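You operate a simulated robot arm through the tools that you are given. There is no shell and no other tool.

You run a simulated robot arm. Do the job below in one go: nothing can be reset, and whatever is moved stays where it is left.

## Task
Drain tank 2 dry with the short hose from the rack.
Fine: use the Drain coupler; shut its valve and put the hose back.
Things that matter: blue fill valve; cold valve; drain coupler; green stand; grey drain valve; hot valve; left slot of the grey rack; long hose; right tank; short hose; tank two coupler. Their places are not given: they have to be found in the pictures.

The check looks at the end state, three seconds after you hand in, the way a careful person would. Anything else that was tipped, shoved, dropped, spilled or broken makes it a failure.

## Robot
A 7-joint arm with a two-finger parallel gripper, fixed in place. Base frame: the origin is at the foot of the arm, x ahead of it, y to its left, z up. Units: cm, degrees, N and s.
With the tool pointing down near the work surface it reaches from about 28 to 68 cm from the base axis. Its first joint turns from -66.0 to 66.0 degrees. Payload 1.57 kg.
The TCP is the grasp point between the finger pads, 3 cm short of the fingertips. In the tool frame z runs along the fingers and y along their closing line. The gripper opens to 11 cm. The fingers are 2.4 cm wide and 1.2 cm thick; the gripper's body (4.8 by 11.2 cm) begins 7.8 cm behind the TCP.
Orientation is that of the tool frame in the base frame, as [roll, pitch, yaw] about the fixed x, y, z axes, in that order (R = Rz(yaw) Ry(pitch) Rx(roll)). With the fingers straight down and closing along the base's y, the tool's x points along the base's -x, its y along +y and its z along -z.

## Interface
- The arm moves only by the tool nudge_tool. Its argument "increments" is a list of rows, each an object (a shift or turn left out is 0, a gripper value left out holds the last) with "slide": the shift along the tool's x, y, z in units of 150 mm (1.0 is 150 mm), a list of three; "angular": the turn, a rotation vector about the tool's x, y, z in units of 45 degrees (1.0 is 45 degrees), a list of three; "fingers": the finger opening in cm, from 0 to 11. In form: [{"slide": [x, y, z], "angular": [ax, ay, az], "fingers": fingers}, ...]. A call has 1 to 20 rows; each row is the pose to reach, as a shift and turn from the pose commanded when the call began, along the tool's axes at that moment. A call with a number of a shift or a turn outside -1 to 1 is refused whole. Each row takes 0.2 s and may step no farther than 5 cm and 8.6 degrees from the row before; otherwise, or with a gripper value out of range, the whole call is refused. A pose out of reach is approached as far as the arm can. The call stops where the force on the tool passes 40 N (or 10 N more than at its start, if that is more) or the arm is blocked; 0.2 s more then pass. The fingers move at their own pace (about 10.8 cm/s each) and stop on an object; they squeeze with about 20 N. The grip force told is the motor's: it shows also when the fingers shut on nothing. Time passes only in rows, and 0.2 s behind the last, so rows that repeat a pose let the fingers close. It gives the time, the measured TCP pose, the force on the tool (base axes), the opening and the grip force at its end, in the units of the frame above (readings bear some noise), with the torque about the TCP (base axes, N m) and any sound that the robot's microphone picked up.
- Cameras (640 x 400 px; columns grow to the right, rows downward): "scene" is fixed at [9.3, -40.82, 137.01]; the picture's right is [0.84, 0.54, 0.00], its down [0.50, -0.78, -0.39] and it looks along [-0.21, 0.33, -0.92] (base axes); focal length 214 px, centre (320, 200). "wrist" rides on the gripper at [7, 1.6, -14.1] in the tool frame; the picture's right is [-0.23, 0.97, 0.00], its down [-0.86, -0.20, -0.48] and it looks along [-0.47, -0.11, 0.88] (tool axes); focal length 222 px, centre (320, 200).
- snapshot(camera): a new picture of that camera. It takes no simulated time.
- measure_at(camera, pixels): there is no depth. For up to 12 entries [column, row, z] of the newest picture of that camera ("zoom" is the newest enlarged one), the place [x, y] in the base frame at which the ray of that pixel passes the height z, good to about 0.2 cm, but the place of the scene camera against the robot may be out by one fixed shift of up to 1.8 cm in any direction. It takes no simulated time.
- close_up(camera, box): a new picture of the part [left, top, right, bottom] of that camera's present view, enlarged. It takes no simulated time.
- hand_in(): hands the job in; it is judged then, once.

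Leave the gripper open and the arm clear of the work at the hand-in unless told otherwise.

The tools are called after "Emit:" as name(argument=value, ...) on one line, values as JSON. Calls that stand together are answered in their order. nudge_tool: Moves the arm, as the interface text tells. Its arguments: {"type":"object","properties":{"increments":{"type":"array"}},"required":["increments"]} The other tools are called the same way: snapshot (camera) takes a picture; measure_at (camera, pixels) gives the place at which the rays of pixels pass given heights; close_up (camera, box) takes an enlarged picture of a part of a camera's view; hand_in () hands the job in.

At the start:

```text
clock: 0.0
tcp_pos: [33.05, -13.57, 129.87]
ee_rot: [180.0, 0.1, 179.9]
wrist_force: [-0.4, 0.0, -0.1]
moment: [0.01, 0.0, 0.02]
width: 11.02
finger_force: 0.0
```

scene: 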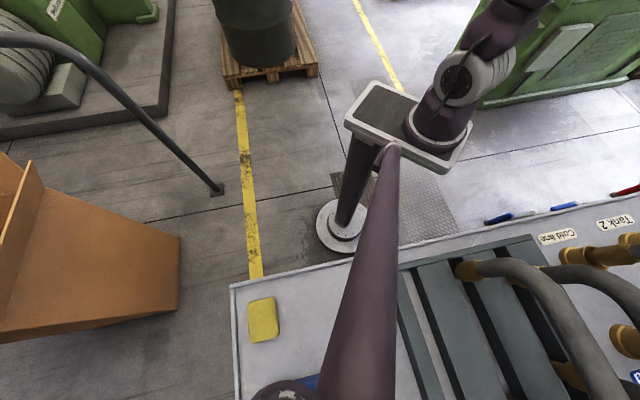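
wrist: 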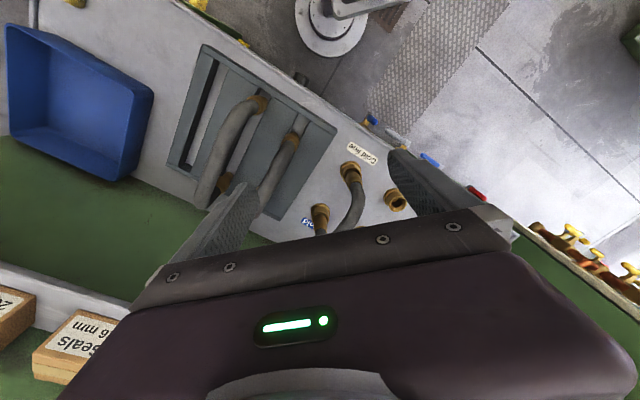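

I see the arm held high over a bench. A rack with hoses is in the middle, and labelled couplers sit to its right. I'll take enlarged pictures of both views to read the labels.

Emit:
close_up(camera="wrist", box=[160, 40, 480, 240])

Emit:
close_up(camera="scene", box=[380, 170, 640, 400])

Emit:
close_up(camera="wrist", box=[480, 160, 640, 300])

```text
2.00 times, centred on (320, 140) of wrist
```

zoom: 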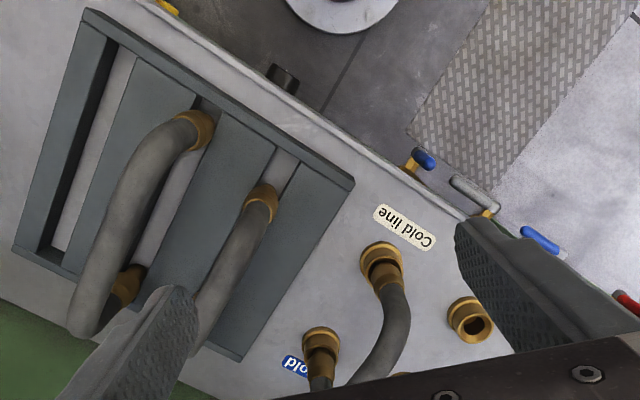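

```text
1.74 times, centred on (510, 285) of scene
```

zoom: 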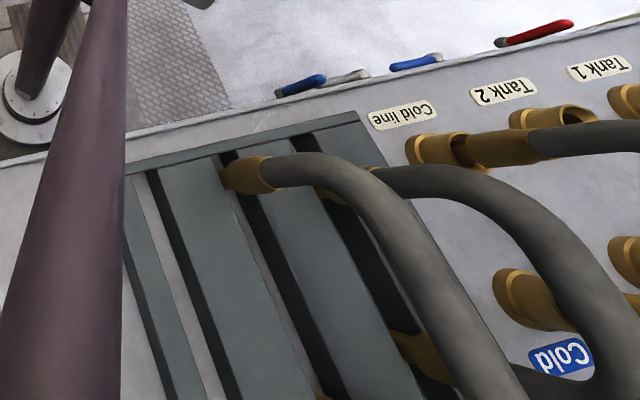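

```text
2.86 times, centred on (560, 230) of wrist
```

zoom: 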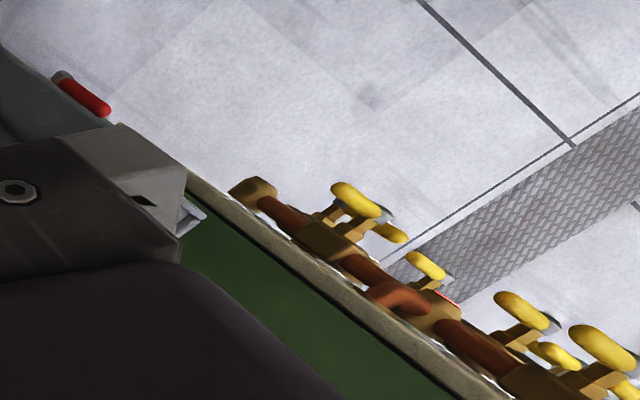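

The labels "Cold line", "Tank 2" and "Tank 1" stand over pipe couplers, and valve levers run along the near edge. I'll slide the arm 30 cm along +y at this height so the wrist camera shows the rest of the bench.

Emit:
nudge_tool(increments=[{"slide": [0, 0.3, 0]}, {"slide": [0, 0.6, 0]}, {"slide": [0, 0.9, 0]}, {"slide": [0, 1.0, 0]}, {"slide": [0, 1.0, 0]}])

Emit:
snapshot(camera="wrist")

Emit:
snapshot(camera="scene")

```text
clock: 1.2
tcp_pos: [33.05, 1.46, 129.92]
ee_rot: [-179.9, 0.0, 180.0]
wrist_force: [-0.3, 0.4, 1.1]
moment: [-0.02, -0.02, -0.02]
width: 11.01
finger_force: 0.1
```

```text
taken
```

wrist: 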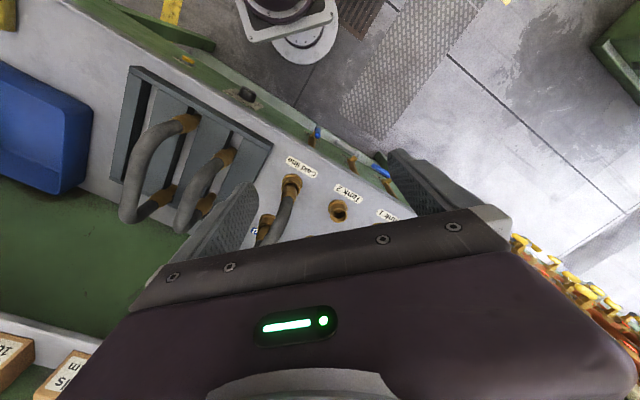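

```text
taken
```

scene: 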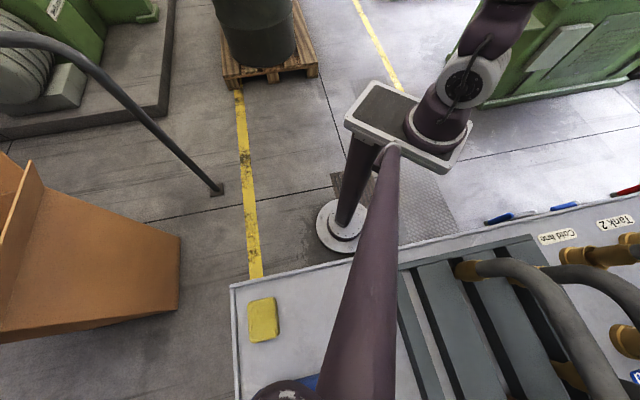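

The wrist view now shows "Tank 2" with an empty coupler at about (340,210), "Cold line", and part of "Tank 1". The gripper hides the rest, so I'll move outward and further to +y to bring those areas into the clear half of the picture.

Emit:
nudge_tool(increments=[{"slide": [-0.3, 0.0, 0]}, {"slide": [-0.6, 0.0, 0]}, {"slide": [-0.9, 0.0, 0]}, {"slide": [-1.0, 0.2, 0]}, {"slide": [-1.0, 0.5, 0]}, {"slide": [-1.0, 0.8, 0]}, {"slide": [-1.0, 1.0, 0]}, {"slide": [-1.0, 1.0, 0]}])

Emit:
snapshot(camera="wrist")

Emit:
snapshot(camera="scene")

```text
clock: 3.0
tcp_pos: [48.01, 14.55, 129.47]
ee_rot: [179.9, 0.1, -180.0]
wrist_force: [-0.9, 0.9, 0.3]
moment: [0.01, 0.0, 0.0]
width: 11.0
finger_force: 0.0
out of reach, approached as far as the arm can: row 7, 8
```

```text
taken
```

wrist: 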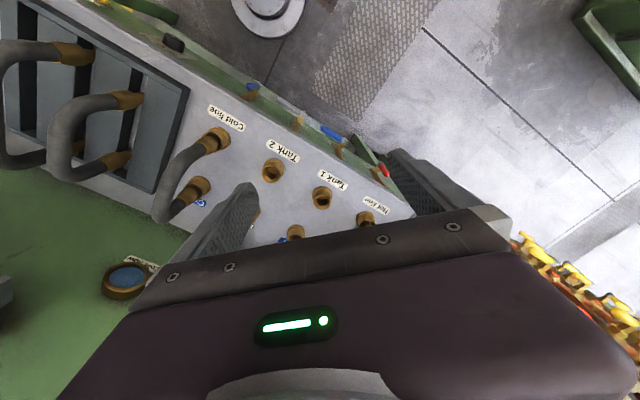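

```text
taken
```

scene: 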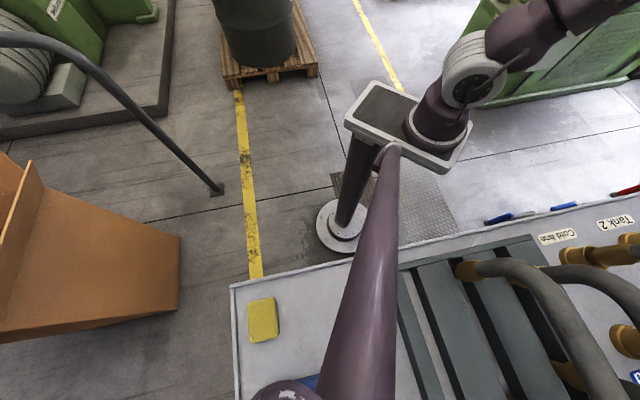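

The couplers now read "Cold line", "Tank 2", "Tank 1" and "Hot line", with a second row behind them. I'll zoom in on the panel.

Emit:
close_up(camera="wrist", box=[160, 80, 420, 250])

Emit:
close_up(camera="wrist", box=[0, 170, 200, 310])

Emit:
close_up(camera="wrist", box=[0, 0, 200, 200])

```text
2.35 times, centred on (290, 165) of wrist
```

zoom: 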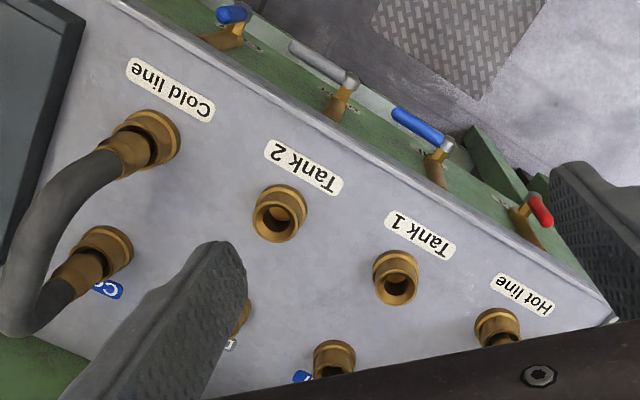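

```text
2.86 times, centred on (100, 240) of wrist
```

zoom: 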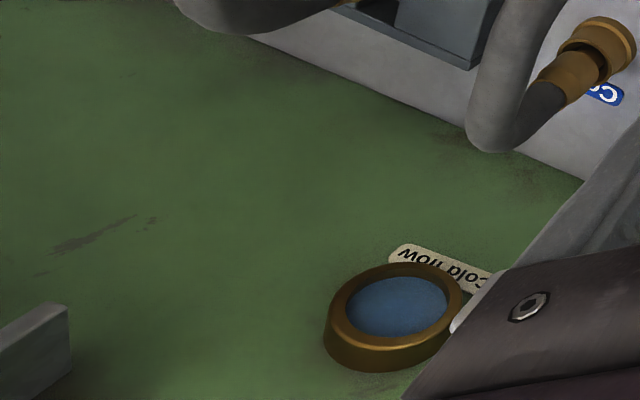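

```text
2.00 times, centred on (100, 100) of wrist
```

zoom: 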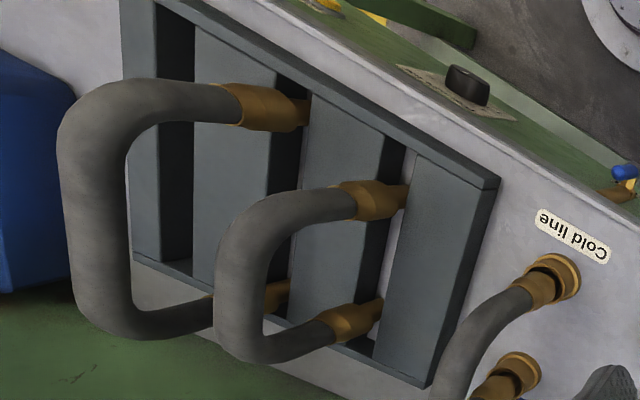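

The panel is level, at about z = 91, and turned roughly 45° to the base axes. Its edge runs along about (0.7, 0.7). I'll back up a little and yaw the tool 45° to square it with the panel, then look again.

Emit:
nudge_tool(increments=[{"slide": [0.1, -0.1, 0], "angular": [0, 0, 0.18]}, {"slide": [0.3, -0.2, 0], "angular": [0, 0, 0.36]}, {"slide": [0.5, -0.3, 0], "angular": [0, 0, 0.54]}, {"slide": [0.6, -0.4, 0], "angular": [0, 0, 0.72]}, {"slide": [0.6, -0.5, 0], "angular": [0, 0, 0.9]}, {"slide": [0.6, -0.5, 0], "angular": [0, 0, 1.0]}])

Emit:
snapshot(camera="wrist")

```text
clock: 4.4
tcp_pos: [38.92, 6.86, 129.56]
ee_rot: [180.0, 0.0, 134.8]
wrist_force: [-0.2, -0.2, 0.7]
moment: [0.02, -0.03, 0.03]
width: 11.01
finger_force: 0.0
```

```text
taken
```

wrist: 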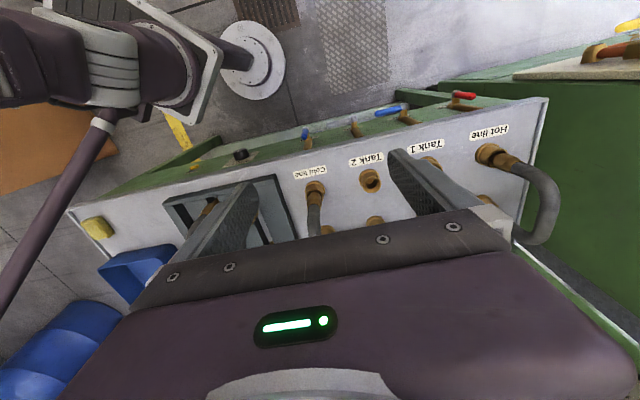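

Now I also see a hose on the "Hot line" coupler. I'll measure a few landmarks at two heights, then move sideways and measure them again to get true heights.

Emit:
measure_at(camera="wrist", pixels=[[309, 173, 95], [309, 173, 85], [367, 159, 95], [367, 159, 85], [489, 131, 95], [489, 131, 85], [370, 179, 95], [370, 179, 85], [547, 98, 95], [547, 98, 85], [69, 209, 95], [69, 209, 85]])

Emit:
close_up(camera="wrist", box=[180, 70, 560, 260])

Emit:
close_up(camera="wrist", box=[480, 0, 640, 100])

```text
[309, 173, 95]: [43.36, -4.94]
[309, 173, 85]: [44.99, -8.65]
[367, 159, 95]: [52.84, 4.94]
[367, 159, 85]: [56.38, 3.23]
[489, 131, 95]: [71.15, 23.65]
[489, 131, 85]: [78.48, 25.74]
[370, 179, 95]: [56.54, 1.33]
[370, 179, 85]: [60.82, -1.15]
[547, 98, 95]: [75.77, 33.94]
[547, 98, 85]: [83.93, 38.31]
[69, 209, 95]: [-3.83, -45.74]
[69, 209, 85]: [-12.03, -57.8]
```

```text
1.68 times, centred on (370, 165) of wrist
```

zoom: 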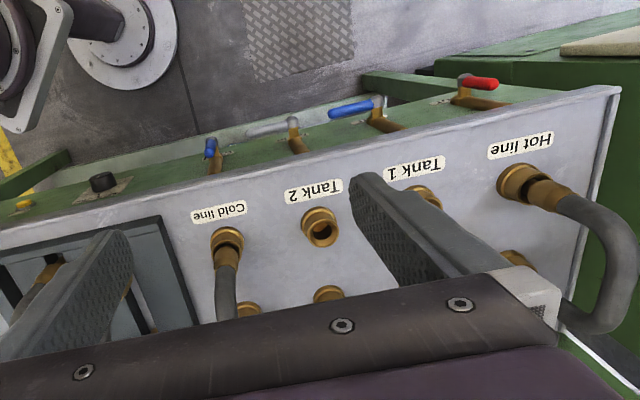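

```text
4.00 times, centred on (560, 50) of wrist
```

zoom: 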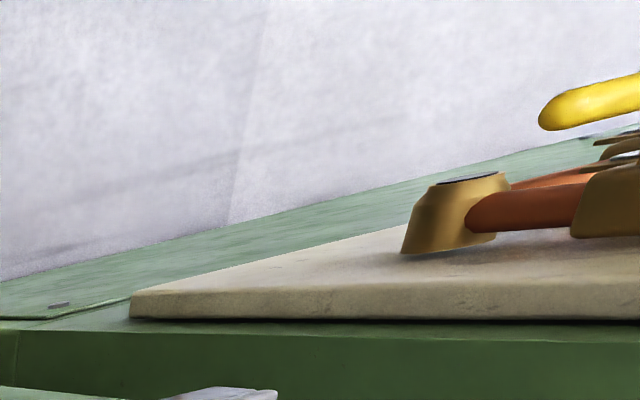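

From the robot's side the panel reads, left to right: Hot line, Tank 1, Tank 2, Cold line, then the rack. The short hose is in the left slot as seen from the robot. I still need to find the tanks, so I'll tilt the tool outward to look past the panel.

Emit:
nudge_tool(increments=[{"angular": [0, -0.18, 0]}, {"angular": [0, -0.36, 0]}, {"angular": [0, -0.54, 0]}, {"angular": [0, -0.72, 0]}, {"angular": [0, -0.9, 0]}])

Emit:
snapshot(camera="wrist")

```text
clock: 5.6
tcp_pos: [39.01, 6.88, 129.6]
ee_rot: [179.9, 40.8, 135.0]
wrist_force: [-0.4, 0.4, -0.6]
moment: [0.02, 0.01, 0.03]
width: 11.0
finger_force: 0.1
```

```text
taken
```

wrist: 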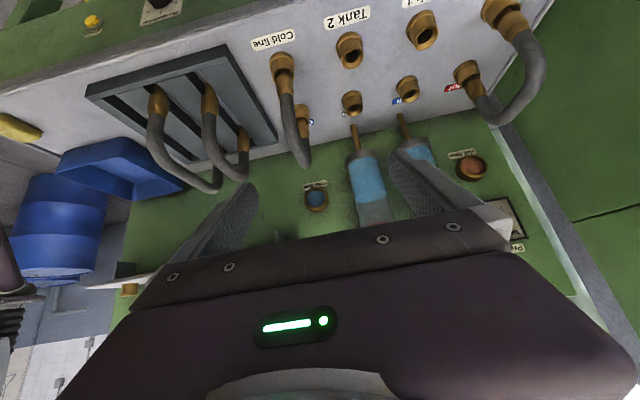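

Now it's clear. A green back wall stands behind the panel, with two glass tanks of blue water on it and round indicators marked "cold now" and so on. The picture is upside down. I'll zoom in.

Emit:
close_up(camera="wrist", box=[220, 0, 540, 200])

Emit:
close_up(camera="wrist", box=[280, 80, 480, 230])

Emit:
close_up(camera="wrist", box=[80, 20, 330, 200])

```text
2.00 times, centred on (380, 100) of wrist
```

zoom: 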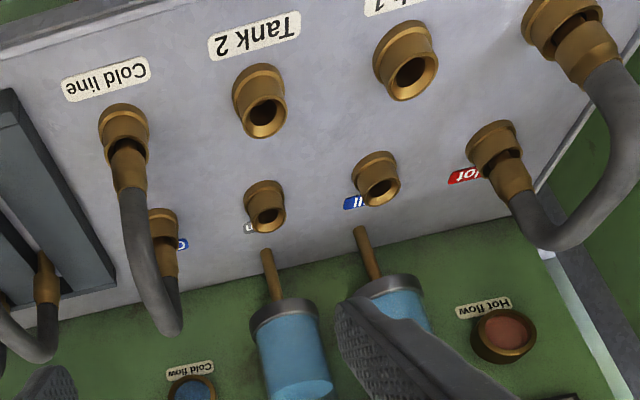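

```text
2.67 times, centred on (380, 155) of wrist
```

zoom: 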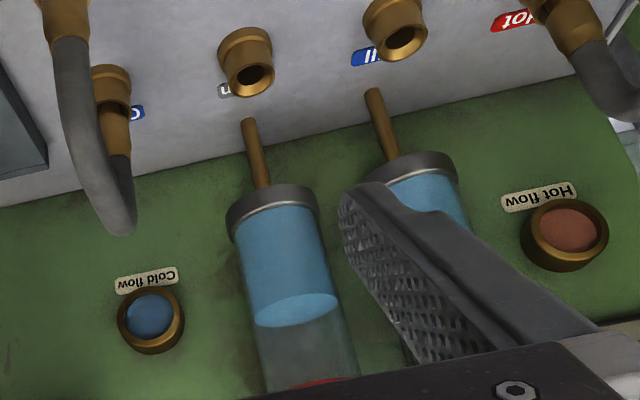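

```text
2.22 times, centred on (205, 110) of wrist
```

zoom: 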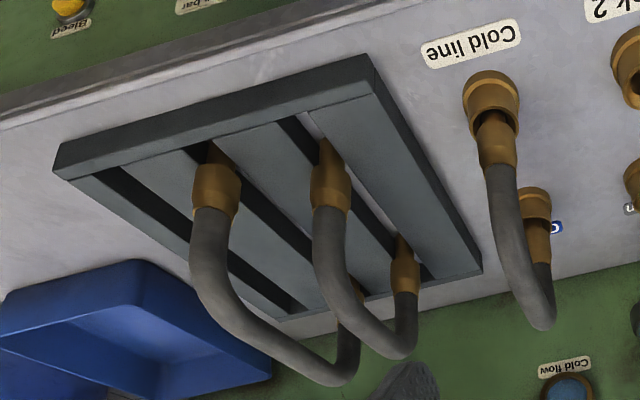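

The lower row reads, from image left to right: cold (hose fitted), grey label for "Drain" under Tank 2, blue "Fill" under Tank 1, and red "Hot" (hose fitted). The right tank is tank 2, about half full. I'll measure these points at two heights to triangulate against the previous picture.

Emit:
measure_at(camera="wrist", pixels=[[273, 40, 95], [273, 40, 85], [346, 17, 95], [346, 17, 85], [353, 57, 95], [353, 57, 85], [353, 107, 95], [353, 107, 85], [426, 36, 95], [426, 36, 85], [160, 100, 95], [160, 100, 85]])

Emit:
close_up(camera="wrist", box=[300, 0, 420, 120])

```text
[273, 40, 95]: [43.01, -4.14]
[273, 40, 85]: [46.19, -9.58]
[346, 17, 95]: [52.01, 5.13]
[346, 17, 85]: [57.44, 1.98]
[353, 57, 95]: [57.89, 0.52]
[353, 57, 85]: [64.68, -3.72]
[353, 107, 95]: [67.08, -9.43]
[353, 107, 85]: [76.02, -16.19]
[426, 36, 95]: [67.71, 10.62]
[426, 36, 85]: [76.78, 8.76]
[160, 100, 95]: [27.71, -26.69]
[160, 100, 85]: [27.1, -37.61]
```

```text
3.33 times, centred on (360, 60) of wrist
```

zoom: 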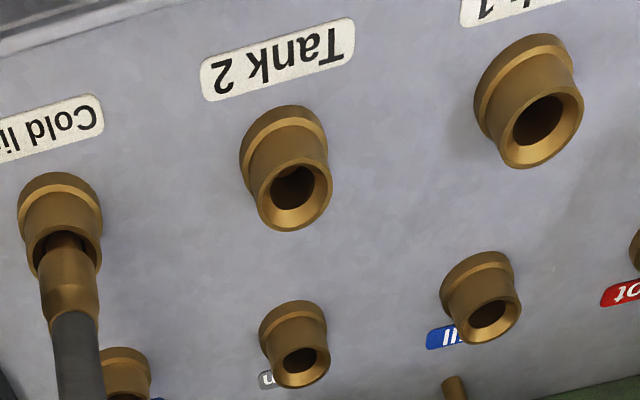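

The couplers are vertical sockets with their mouths up, about 4 cm above the panel, and the panel is near z = 92. I'll straighten the tool in the same place first.

Emit:
nudge_tool(increments=[{"angular": [0, 0.18, 0]}, {"angular": [0, 0.36, 0]}, {"angular": [0, 0.54, 0]}, {"angular": [0, 0.72, 0]}, {"angular": [0, 0.906, 0]}])

```text
clock: 6.8
tcp_pos: [39.03, 6.86, 129.6]
ee_rot: [-180.0, -0.4, 135.1]
wrist_force: [-0.2, 0.2, 0.8]
moment: [-0.01, -0.03, -0.02]
width: 10.99
finger_force: 0.0
```

The tool is vertical again. Next I move sideways toward the rack and down by 7.5 cm to get a closer view.

Emit:
nudge_tool(increments=[{"slide": [-0.06, -0.25, 0.1]}, {"slide": [-0.12, -0.5, 0.2]}, {"slide": [-0.2, -0.75, 0.35]}, {"slide": [-0.3, -1.0, 0.5]}])

Emit:
snapshot(camera="wrist")

Emit:
snapshot(camera="scene")

```text
clock: 7.8
tcp_pos: [31.66, -6.9, 122.12]
ee_rot: [-180.0, -0.2, 135.0]
wrist_force: [0.2, 0.2, -0.7]
moment: [0.01, -0.01, 0.0]
width: 10.99
finger_force: 0.1
```

```text
taken
```

wrist: 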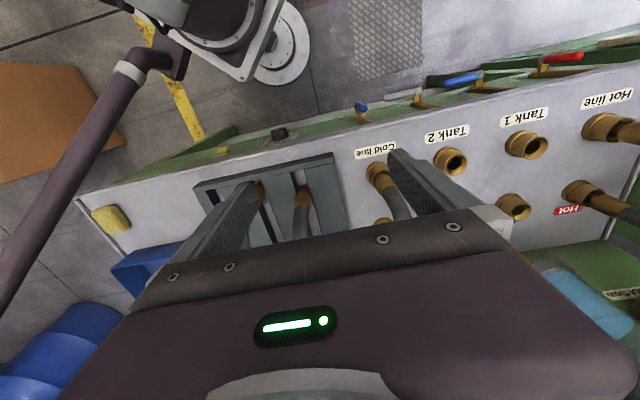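

```text
taken
```

scene: 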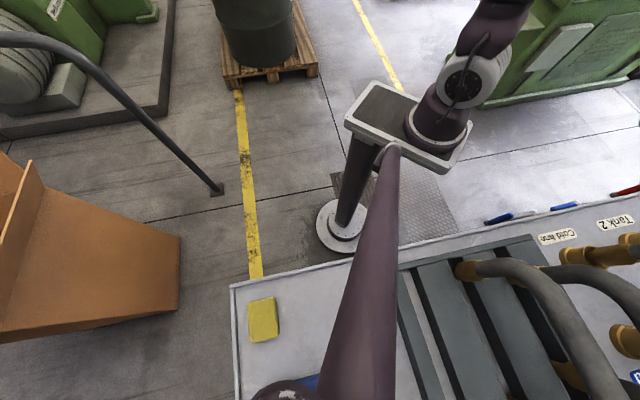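

The rack still sits behind the gripper. The point below the TCP always shows at column 320, so I'll move outward about 13.5 cm and a little sideways to bring the short hose there.

Emit:
nudge_tool(increments=[{"slide": [-0.3, -0.1, 0]}, {"slide": [-0.6, -0.2, 0]}, {"slide": [-0.9, -0.3, 0]}])

Emit:
snapshot(camera="wrist")

```text
clock: 8.6
tcp_pos: [37.95, -19.8, 121.97]
ee_rot: [-179.9, -0.4, 135.0]
wrist_force: [-0.7, -0.5, 0.1]
moment: [0.0, 0.0, -0.01]
width: 10.97
finger_force: 0.0
```

```text
taken
```

wrist: 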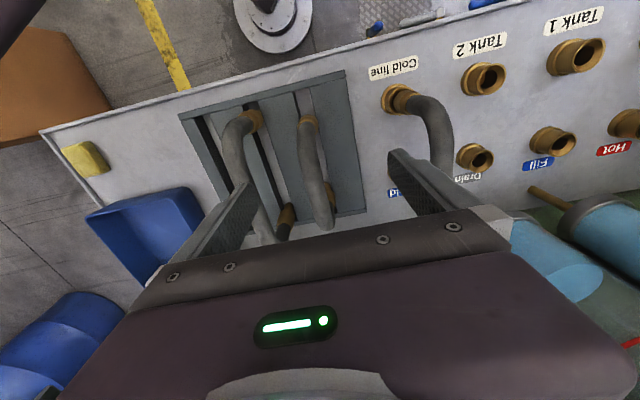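

Good view now: the short hose is near (310,170), Tank 2 at (485,78) and Drain at (478,157). Zooming in.

Emit:
close_up(camera="wrist", box=[170, 60, 410, 260])

Emit:
close_up(camera="wrist", box=[360, 0, 640, 200])

```text
2.00 times, centred on (290, 160) of wrist
```

zoom: 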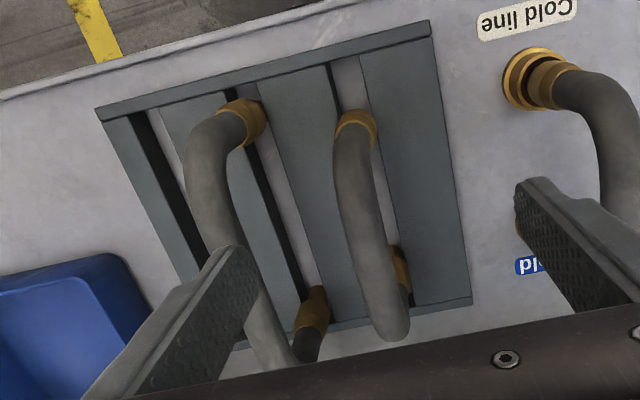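

```text
2.00 times, centred on (500, 100) of wrist
```

zoom: 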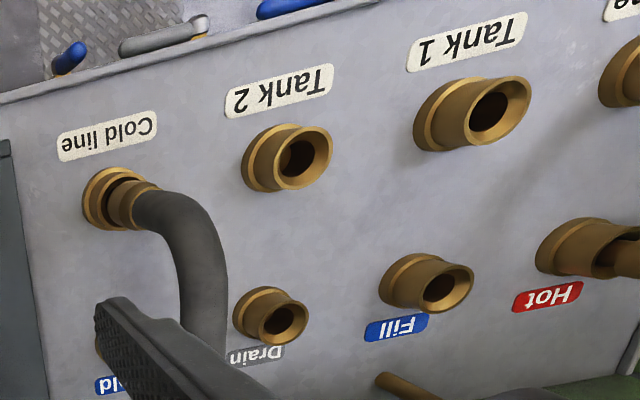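

I'll measure the coupler mouths in this enlarged view at several heights.

Emit:
measure_at(camera="zoom", pixels=[[304, 158, 96], [304, 158, 92], [281, 323, 96], [281, 323, 92], [446, 291, 96], [446, 291, 92], [500, 112, 96], [500, 112, 92], [108, 138, 92], [280, 92, 92], [468, 42, 92], [256, 356, 92]])

```text
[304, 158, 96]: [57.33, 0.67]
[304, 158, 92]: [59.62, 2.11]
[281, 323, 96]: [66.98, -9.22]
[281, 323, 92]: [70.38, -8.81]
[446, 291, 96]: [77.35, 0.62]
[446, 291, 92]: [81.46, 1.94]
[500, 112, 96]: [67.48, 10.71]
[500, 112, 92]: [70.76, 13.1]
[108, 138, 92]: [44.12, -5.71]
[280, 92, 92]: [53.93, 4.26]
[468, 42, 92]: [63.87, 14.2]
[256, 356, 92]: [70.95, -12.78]
```

The couplers form a 45° grid with about 14 cm pitch: Tank 2 near (57.3, 0.8) and Drain near (67.0, -9.1), mouths at about z = 96. Next I zoom in on the short hose and its slot.

Emit:
close_up(camera="wrist", box=[250, 80, 410, 240])

Emit:
close_up(camera="scene", box=[440, 220, 640, 400])

```text
2.50 times, centred on (330, 160) of wrist
```

zoom: 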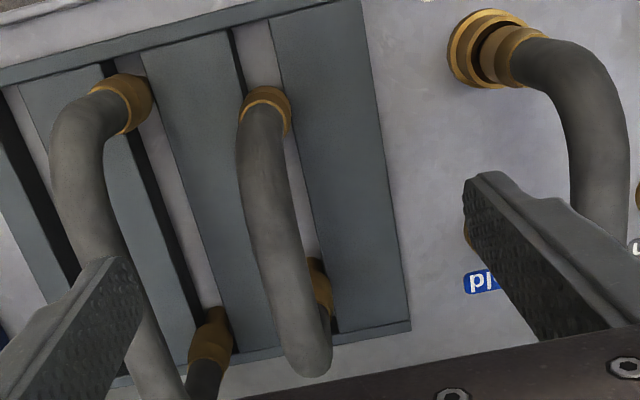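

```text
2.22 times, centred on (540, 310) of scene
```

zoom: 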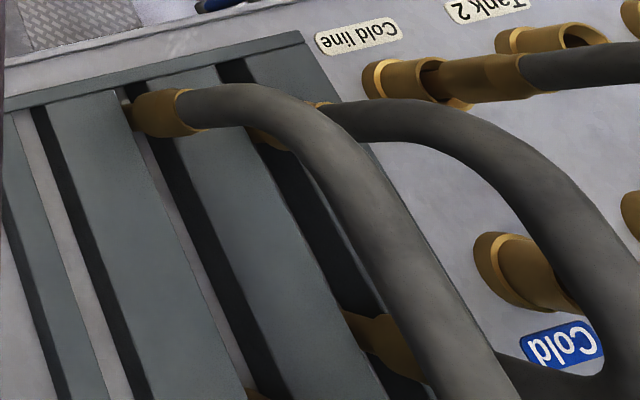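

The short hose is a U with brass plugs in the left slot. I'll measure its end plugs and slot edges at several heights in the wrist view.

Emit:
measure_at(camera="wrist", pixels=[[308, 121, 96], [308, 121, 94], [329, 195, 96], [329, 195, 94], [322, 222, 96], [322, 222, 106], [309, 172, 106], [309, 172, 110], [303, 140, 106], [303, 140, 102], [297, 92, 94], [336, 212, 94]])

```text
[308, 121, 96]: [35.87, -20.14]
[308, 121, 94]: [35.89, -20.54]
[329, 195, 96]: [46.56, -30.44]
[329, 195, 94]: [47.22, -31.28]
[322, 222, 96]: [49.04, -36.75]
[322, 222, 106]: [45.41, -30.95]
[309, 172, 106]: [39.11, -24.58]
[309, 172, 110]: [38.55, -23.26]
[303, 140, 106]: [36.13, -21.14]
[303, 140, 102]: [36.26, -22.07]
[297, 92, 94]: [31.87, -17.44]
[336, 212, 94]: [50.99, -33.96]
```

In panel axes, with u along the edge and n away from the robot, the short hose stands at u ≈ 11.2 with plugs at n ≈ 40 and 54. Its top is around z ≈ 112. The couplers share the same n values, at u ≈ 41. Before touching anything I'll look at the valves, so I'm moving back toward the robot and along +u.

Emit:
nudge_tool(increments=[{"slide": [0.3, 0.1, 0]}, {"slide": [0.6, 0.2, 0]}, {"slide": [0.8, 0.4, 0]}, {"slide": [0.9, 0.7, 0]}, {"slide": [0.9, 1.0, 0]}])

Emit:
nudge_tool(increments=[{"slide": [0.1, 0.3, 0]}, {"slide": [0.2, 0.5, 0]}])

Emit:
snapshot(camera="wrist")

```text
clock: 9.8
tcp_pos: [39.01, 0.53, 122.2]
ee_rot: [-180.0, -0.3, 135.0]
wrist_force: [0.2, -1.0, -0.5]
moment: [-0.03, 0.01, 0.04]
width: 10.99
finger_force: 0.1
```

```text
clock: 10.4
tcp_pos: [41.98, 7.85, 122.25]
ee_rot: [180.0, -0.3, 135.0]
wrist_force: [-0.2, 0.0, 0.1]
moment: [-0.02, -0.01, -0.02]
width: 10.98
finger_force: 0.1
```

```text
taken
```

wrist: 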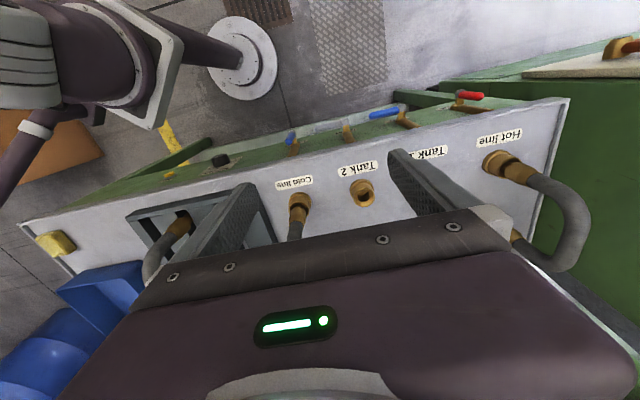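

Emit:
close_up(camera="wrist", box=[260, 80, 500, 220])

Emit:
close_up(camera="wrist", box=[270, 90, 430, 190])

```text
2.67 times, centred on (380, 150) of wrist
```

zoom: 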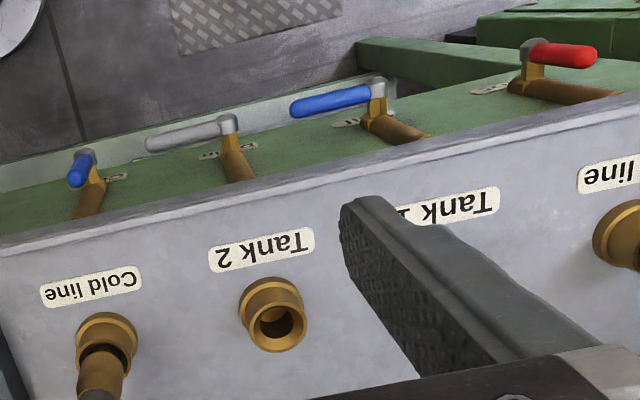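

```text
4.00 times, centred on (350, 140) of wrist
```

zoom: 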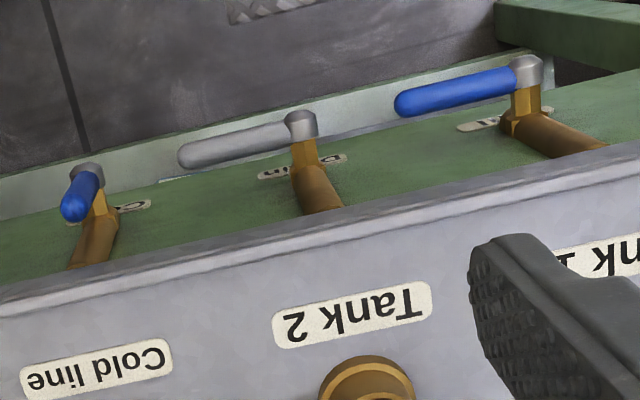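

The valves stand on the bench's vertical green front. The stems point toward the robot and the levers turn in a plane parallel to that front. The cold lever points up (open). Drain (grey), fill (blue) and hot (red) lie crosswise (closed). I'll measure the grey lever here, then tilt and retreat for a front view.

Emit:
measure_at(camera="zoom", pixels=[[300, 124, 90], [300, 124, 80], [187, 157, 90], [187, 157, 80], [527, 68, 90], [527, 68, 80], [90, 170, 90], [90, 170, 80], [310, 195, 90], [310, 195, 80], [340, 225, 92], [0, 295, 92]])

Emit:
nudge_tool(increments=[{"slide": [0.2, 0, 0], "angular": [0, -0.18, 0]}, {"slide": [0.4, 0.05, 0.0], "angular": [0, -0.36, 0]}, {"slide": [0.6, 0.1, 0.0], "angular": [0, -0.54, 0]}, {"slide": [0.7, 0.1, 0.0], "angular": [0, -0.72, 0]}, {"slide": [0.8, 0.1, 0.0], "angular": [0, -0.9, 0]}])

Emit:
snapshot(camera="wrist")

```text
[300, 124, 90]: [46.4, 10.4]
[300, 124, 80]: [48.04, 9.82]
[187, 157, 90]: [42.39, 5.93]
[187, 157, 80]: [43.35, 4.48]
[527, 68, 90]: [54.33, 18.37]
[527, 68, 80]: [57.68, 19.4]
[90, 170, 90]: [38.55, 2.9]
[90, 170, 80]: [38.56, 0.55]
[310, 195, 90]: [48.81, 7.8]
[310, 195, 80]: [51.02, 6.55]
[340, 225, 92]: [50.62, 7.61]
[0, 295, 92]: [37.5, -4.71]
```

```text
clock: 11.6
tcp_pos: [34.63, 17.55, 122.21]
ee_rot: [-180.0, 40.3, 135.0]
wrist_force: [0.0, -0.9, 0.0]
moment: [0.0, 0.01, 0.0]
width: 11.0
finger_force: 0.0
```

```text
taken
```

wrist: 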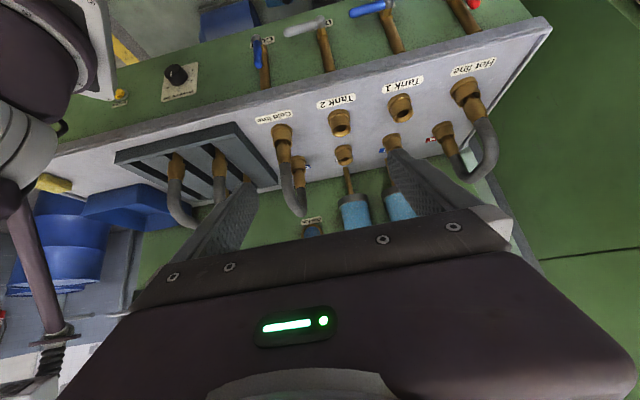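

Emit:
close_up(camera="wrist", box=[220, 0, 420, 125])

Emit:
close_up(camera="wrist", box=[270, 5, 350, 85])

Emit:
close_up(camera="wrist", box=[80, 40, 280, 165])

```text
3.20 times, centred on (320, 62) of wrist
```

zoom: 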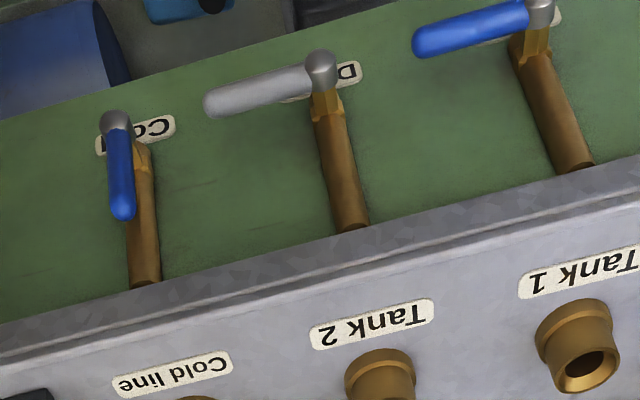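

```text
5.00 times, centred on (310, 45) of wrist
```

zoom: 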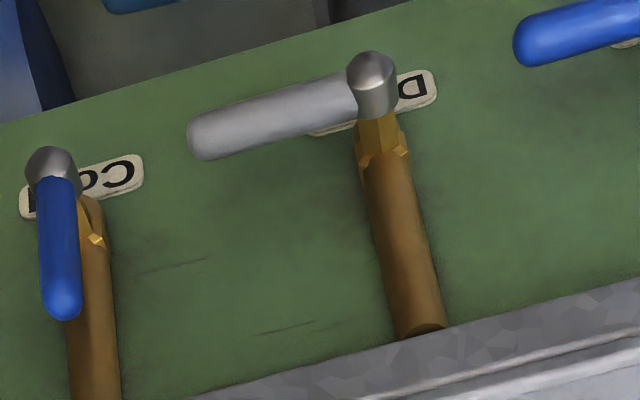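

```text
3.20 times, centred on (180, 102) of wrist
```

zoom: 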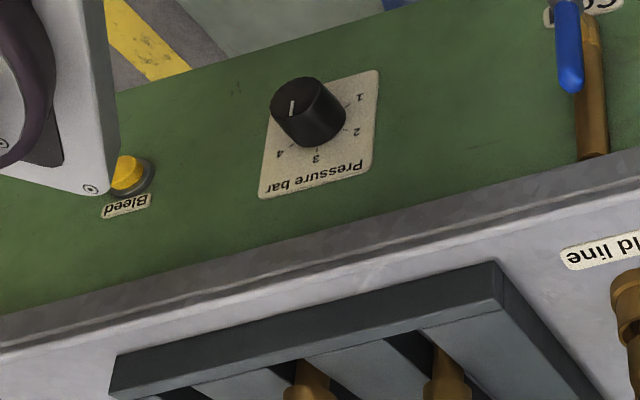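

The front is vertical: pipes come down from under the panel edge, and each has a stem and a lever. I'll triangulate the grey lever's hub and tip, the pipe and the cold lever.

Emit:
measure_at(camera="wrist", pixels=[[320.6, 22, 90], [320.6, 22, 80], [287.5, 32.6, 90], [287.5, 32.6, 80], [323, 36, 90], [323, 36, 80], [257, 39, 90], [257, 39, 80], [259, 66, 90], [259, 66, 80], [331, 71, 91], [330, 76, 92]])

```text
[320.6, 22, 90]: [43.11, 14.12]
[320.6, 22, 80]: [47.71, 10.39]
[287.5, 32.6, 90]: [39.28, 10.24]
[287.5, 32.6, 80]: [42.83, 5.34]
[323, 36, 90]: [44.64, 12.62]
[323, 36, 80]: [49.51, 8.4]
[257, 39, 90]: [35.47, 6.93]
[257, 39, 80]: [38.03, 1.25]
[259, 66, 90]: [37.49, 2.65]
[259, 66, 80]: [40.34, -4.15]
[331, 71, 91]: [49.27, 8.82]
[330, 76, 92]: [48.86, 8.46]
```

The grey lever's hub is at u ≈ 41.0, n ≈ 27.3, z ≈ 78.5. The lever lies horizontally toward -u with its tip at u ≈ 33.7, and the open cold lever points straight up. Next I want a side-on look at the short hose for its height, so I move along -u with the tool still tilted.

Emit:
nudge_tool(increments=[{"slide": [0, -0.3, 0]}, {"slide": [0, -0.6, 0]}, {"slide": [-0.1, -0.9, 0.08]}, {"slide": [-0.3, -1.0, 0.25]}, {"slide": [-0.5, -1.0, 0.42]}])

Emit:
snapshot(camera="wrist")

```text
clock: 12.8
tcp_pos: [31.01, 0.07, 122.29]
ee_rot: [180.0, 40.3, 135.0]
wrist_force: [0.0, -0.4, -0.8]
moment: [-0.02, -0.04, 0.01]
width: 11.01
finger_force: 0.0
```

```text
taken
```

wrist: 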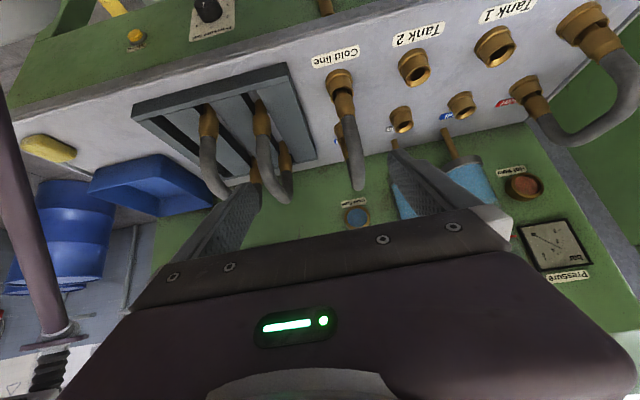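

Emit:
close_up(camera="wrist", box=[180, 60, 340, 220])

Emit:
close_up(camera="wrist", box=[320, 40, 480, 200])

```text
2.50 times, centred on (260, 140) of wrist
```

zoom: 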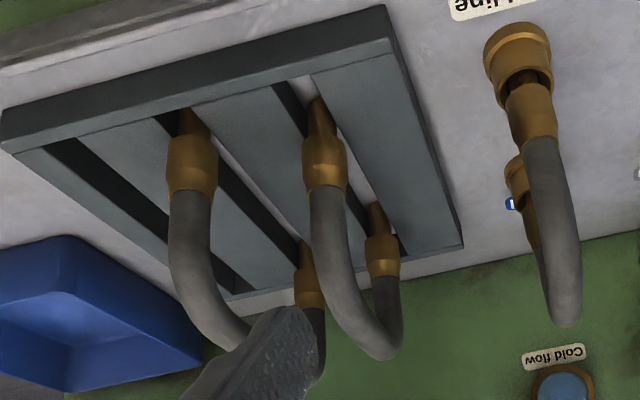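

```text
2.50 times, centred on (400, 120) of wrist
```

zoom: 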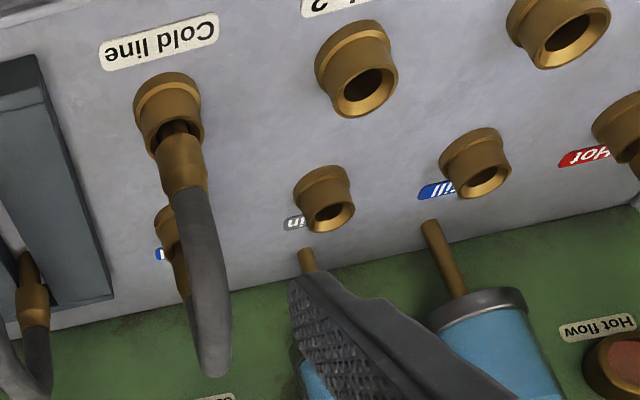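

Emit:
measure_at(camera="wrist", pixels=[[259.5, 102, 95], [259.5, 102, 105], [262.8, 135.2, 95], [262.8, 135.2, 105], [265, 156, 95], [265, 156, 105], [278.5, 197, 100], [278.5, 197, 112], [286, 174, 95], [286, 174, 105], [282, 143, 95], [282, 143, 105]])

```text
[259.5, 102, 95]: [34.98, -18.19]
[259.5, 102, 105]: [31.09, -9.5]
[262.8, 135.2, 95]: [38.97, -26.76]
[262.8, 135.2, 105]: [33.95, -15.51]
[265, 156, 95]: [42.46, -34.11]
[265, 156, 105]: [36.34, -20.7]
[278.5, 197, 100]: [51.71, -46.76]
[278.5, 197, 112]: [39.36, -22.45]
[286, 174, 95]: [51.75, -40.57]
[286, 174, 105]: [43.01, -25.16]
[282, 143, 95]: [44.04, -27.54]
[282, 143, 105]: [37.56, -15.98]
```

From these points, the short hose has legs at n ≈ 39.7 and 53.2 and collar tops at z ≈ 101. Its arch centre is at about z ≈ 111, n ≈ 46.4. I'll grip the arch with the tool tilted 30° outward, so the far coupler stays in reach later. First I go to a point 12 cm back along the finger line with the opening at 6 cm.

Emit:
nudge_tool(increments=[{"slide": [-0.15, -0.14, 0.14], "angular": [0, 0.1, 0], "fingers": 6}, {"slide": [-0.3, -0.28, 0.28], "angular": [0, 0.229, 0], "fingers": 6}, {"slide": [-0.5, -0.42, 0.46], "angular": [0, 0.229, 0]}, {"slide": [-0.7, -0.56, 0.65], "angular": [0, 0.229, 0]}, {"slide": [-0.85, -0.68, 0.8], "angular": [0, 0.229, 0]}, {"slide": [-0.9, -0.72, 0.844], "angular": [0, 0.229, 0]}])

Emit:
snapshot(camera="wrist")

```text
clock: 14.2
tcp_pos: [36.55, -20.72, 121.3]
ee_rot: [-179.9, 29.9, 135.0]
wrist_force: [0.2, 0.6, -0.5]
moment: [0.02, 0.01, 0.01]
width: 6.01
finger_force: 0.1
```

```text
taken
```

wrist: 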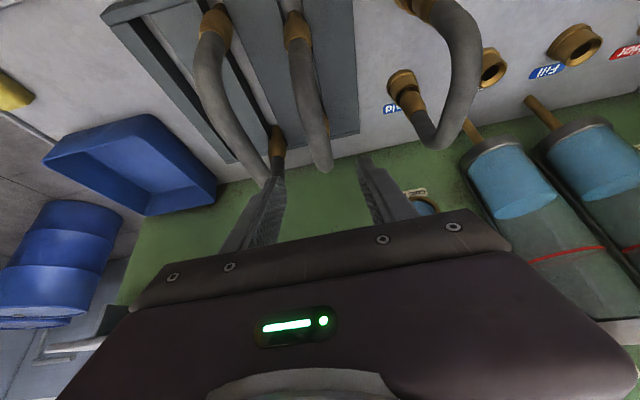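

Emit:
close_up(camera="wrist", box=[220, 0, 420, 200])

Emit:
measure_at(camera="wrist", pixels=[[320, 148, 111], [317, 148, 111], [318, 148, 113], [326, 163, 111], [297, 40, 101], [296, 20, 94], [319, 120, 110], [410, 90, 96], [434, 132, 111]])

```text
2.00 times, centred on (320, 100) of wrist
```

zoom: 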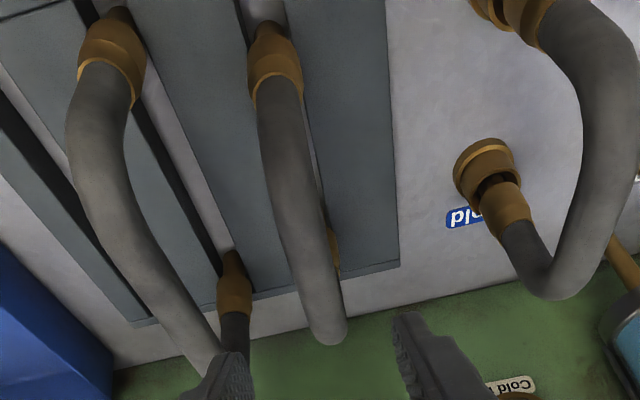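

```text
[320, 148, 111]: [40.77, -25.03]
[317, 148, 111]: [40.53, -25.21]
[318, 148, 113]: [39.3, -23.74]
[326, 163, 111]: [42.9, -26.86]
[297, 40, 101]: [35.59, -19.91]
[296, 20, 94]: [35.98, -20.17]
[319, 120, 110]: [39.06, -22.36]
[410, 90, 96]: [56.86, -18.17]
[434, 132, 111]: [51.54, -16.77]
```

The hose centre lies at u ≈ 11.0, and the TCP line is at 11.15. I shift -0.15 cm and advance 12 cm along the fingers, still open, then check.

Emit:
nudge_tool(increments=[{"slide": [0, -0.01, 0.25]}, {"slide": [0, -0.01, 0.5]}, {"slide": [0, -0.01, 0.7]}, {"slide": [0, -0.01, 0.8]}])

Emit:
snapshot(camera="wrist")

Emit:
close_up(camera="wrist", box=[240, 100, 400, 240])

```text
clock: 15.2
tcp_pos: [40.58, -25.15, 110.87]
ee_rot: [-180.0, 30.0, 135.0]
wrist_force: [0.3, -0.4, 0.3]
moment: [0.0, -0.01, -0.01]
width: 5.99
finger_force: 0.0
```

```text
taken
```

wrist: 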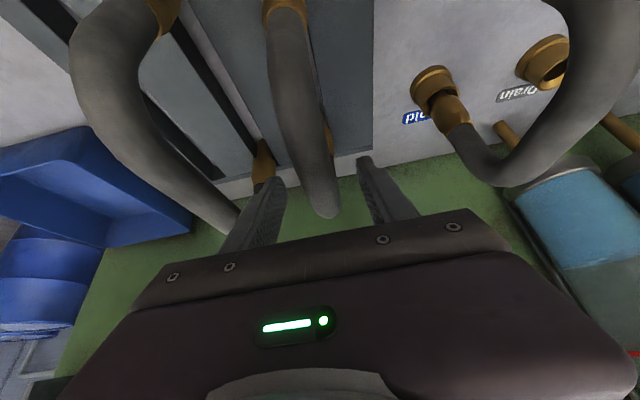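

```text
2.86 times, centred on (320, 170) of wrist
```

zoom: 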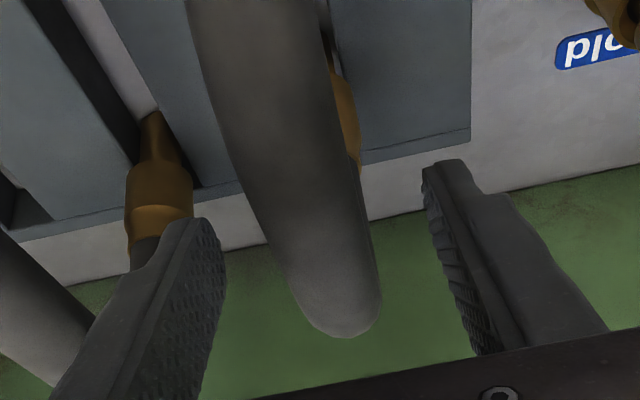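

The tube sits centred between the fingers (about column 320.7 at the TCP row). Closing on it now.

Emit:
nudge_tool(increments=[{"slide": [0, 0, 0], "fingers": 3.2}, {"slide": [0, 0, 0], "fingers": 1.5}, {"slide": [0, 0, 0], "fingers": 1.5}, {"slide": [0, 0, 0], "fingers": 1.5}])

Emit:
snapshot(camera="wrist")

```text
clock: 16.2
tcp_pos: [40.71, -25.08, 110.88]
ee_rot: [180.0, 29.9, 134.9]
wrist_force: [0.8, 0.2, -0.9]
moment: [0.02, 0.01, 0.04]
width: 2.55
finger_force: 19.9
```

```text
taken
```

wrist: 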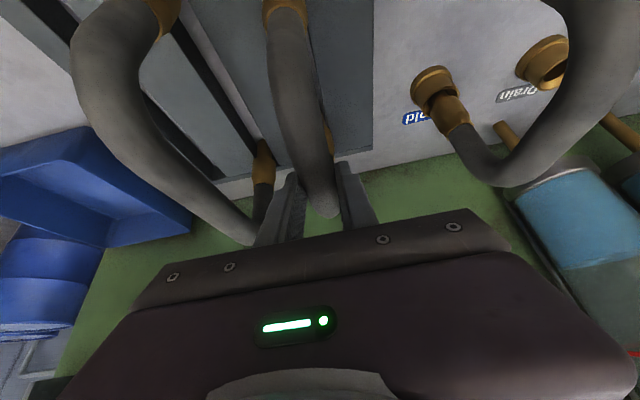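

Grip holds at 2.55 cm width. I lift straight up by 3 cm first to see that the plugs leave the slot freely.

Emit:
nudge_tool(increments=[{"slide": [-0.0167, 0, -0.0289]}, {"slide": [-0.05, 0, -0.0866]}, {"slide": [-0.1, 0, -0.173]}])

Emit:
snapshot(camera="wrist")

```text
clock: 17.0
tcp_pos: [40.73, -25.09, 113.82]
ee_rot: [-179.9, 29.9, 135.1]
wrist_force: [0.1, -1.1, -2.3]
moment: [0.04, -0.01, 0.04]
width: 2.54
finger_force: 19.8
```

```text
taken
```

wrist: 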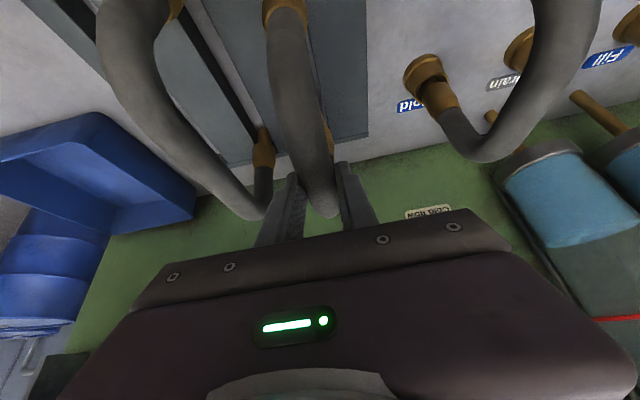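

The hose comes up freely with a load of about 2 N. I continue up another 10 cm.

Emit:
nudge_tool(increments=[{"slide": [-0.1, 0, -0.173]}, {"slide": [-0.2, 0, -0.346]}, {"slide": [-0.3, 0, -0.52]}, {"slide": [-0.34, 0, -0.589]}])

Emit:
snapshot(camera="wrist")

Emit:
snapshot(camera="scene")

```text
clock: 18.0
tcp_pos: [40.67, -25.1, 124.12]
ee_rot: [180.0, 30.0, 135.0]
wrist_force: [0.8, 0.2, -3.4]
moment: [0.02, 0.01, -0.04]
width: 2.54
finger_force: 19.8
```

```text
taken
```

wrist: 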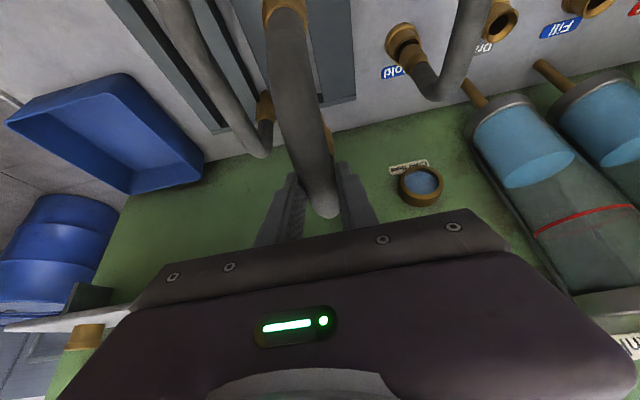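

```text
taken
```

scene: 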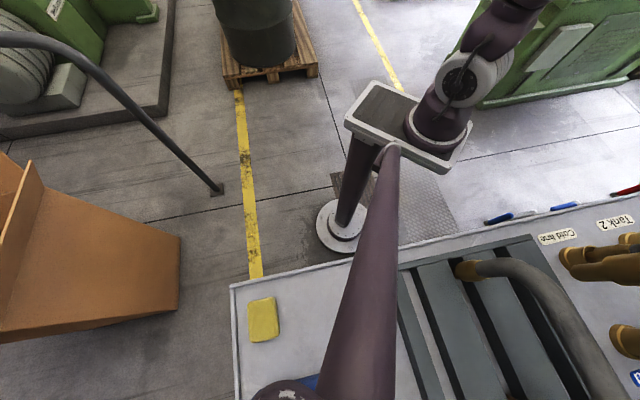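

Only the long hose is left in the rack. Now I swing around the front of the fitted cold hose: first back toward the robot by 17 cm and 6 cm along +u, staying at z = 124.

Emit:
nudge_tool(increments=[{"slide": [0.2, 0.05, -0.115]}, {"slide": [0.45, 0.12, -0.26]}, {"slide": [0.7, 0.22, -0.404]}, {"slide": [0.9, 0.32, -0.52]}, {"slide": [0.98, 0.4, -0.566]}])

Emit:
nudge_tool(increments=[{"slide": [0, 0.3, 0]}, {"slide": [0, 0.6, 0]}, {"slide": [0, 0.9, 0]}, {"slide": [0, 1.0, 0]}])

Emit:
snapshot(camera="wrist")

```text
clock: 19.2
tcp_pos: [33.0, -8.89, 124.12]
ee_rot: [-179.9, 30.0, 135.0]
wrist_force: [-0.1, -1.0, -2.7]
moment: [0.01, -0.04, -0.01]
width: 2.56
finger_force: 19.9
```

```text
clock: 20.2
tcp_pos: [43.72, 1.8, 124.11]
ee_rot: [179.9, 29.9, 135.0]
wrist_force: [-0.2, 0.0, -3.5]
moment: [-0.02, 0.02, -0.01]
width: 2.55
finger_force: 20.2
```

```text
taken
```

wrist: 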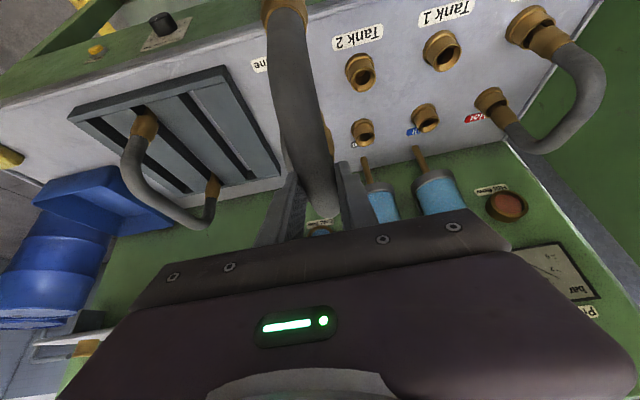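

I'm past the cold hose. I zoom in on the couplers from here to refine their positions.

Emit:
close_up(camera="wrist", box=[320, 30, 480, 170])

Emit:
measure_at(camera="wrist", pixels=[[285, 15, 114], [330, 140, 114]])

```text
2.86 times, centred on (400, 100) of wrist
```

zoom: 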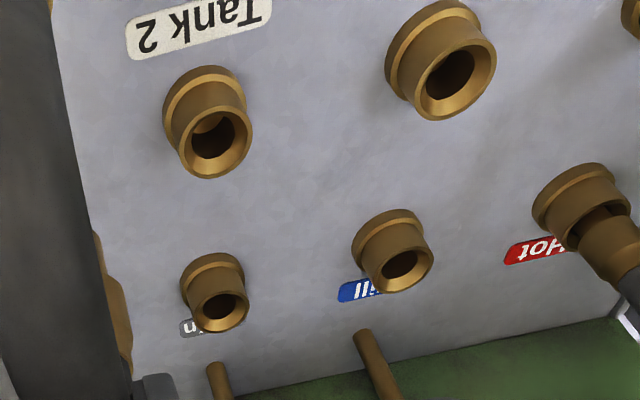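

```text
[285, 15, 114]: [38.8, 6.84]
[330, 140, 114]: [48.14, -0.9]
```

Emit:
measure_at(camera="zoom", pixels=[[214, 144, 96], [214, 144, 97], [222, 309, 96], [222, 309, 97], [455, 80, 96], [455, 80, 97], [403, 271, 96], [403, 271, 97]])

```text
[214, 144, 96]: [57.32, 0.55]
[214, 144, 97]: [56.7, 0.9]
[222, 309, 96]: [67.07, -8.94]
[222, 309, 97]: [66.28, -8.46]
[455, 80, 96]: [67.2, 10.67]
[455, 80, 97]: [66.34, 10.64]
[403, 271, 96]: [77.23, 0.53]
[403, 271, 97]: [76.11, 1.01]
```

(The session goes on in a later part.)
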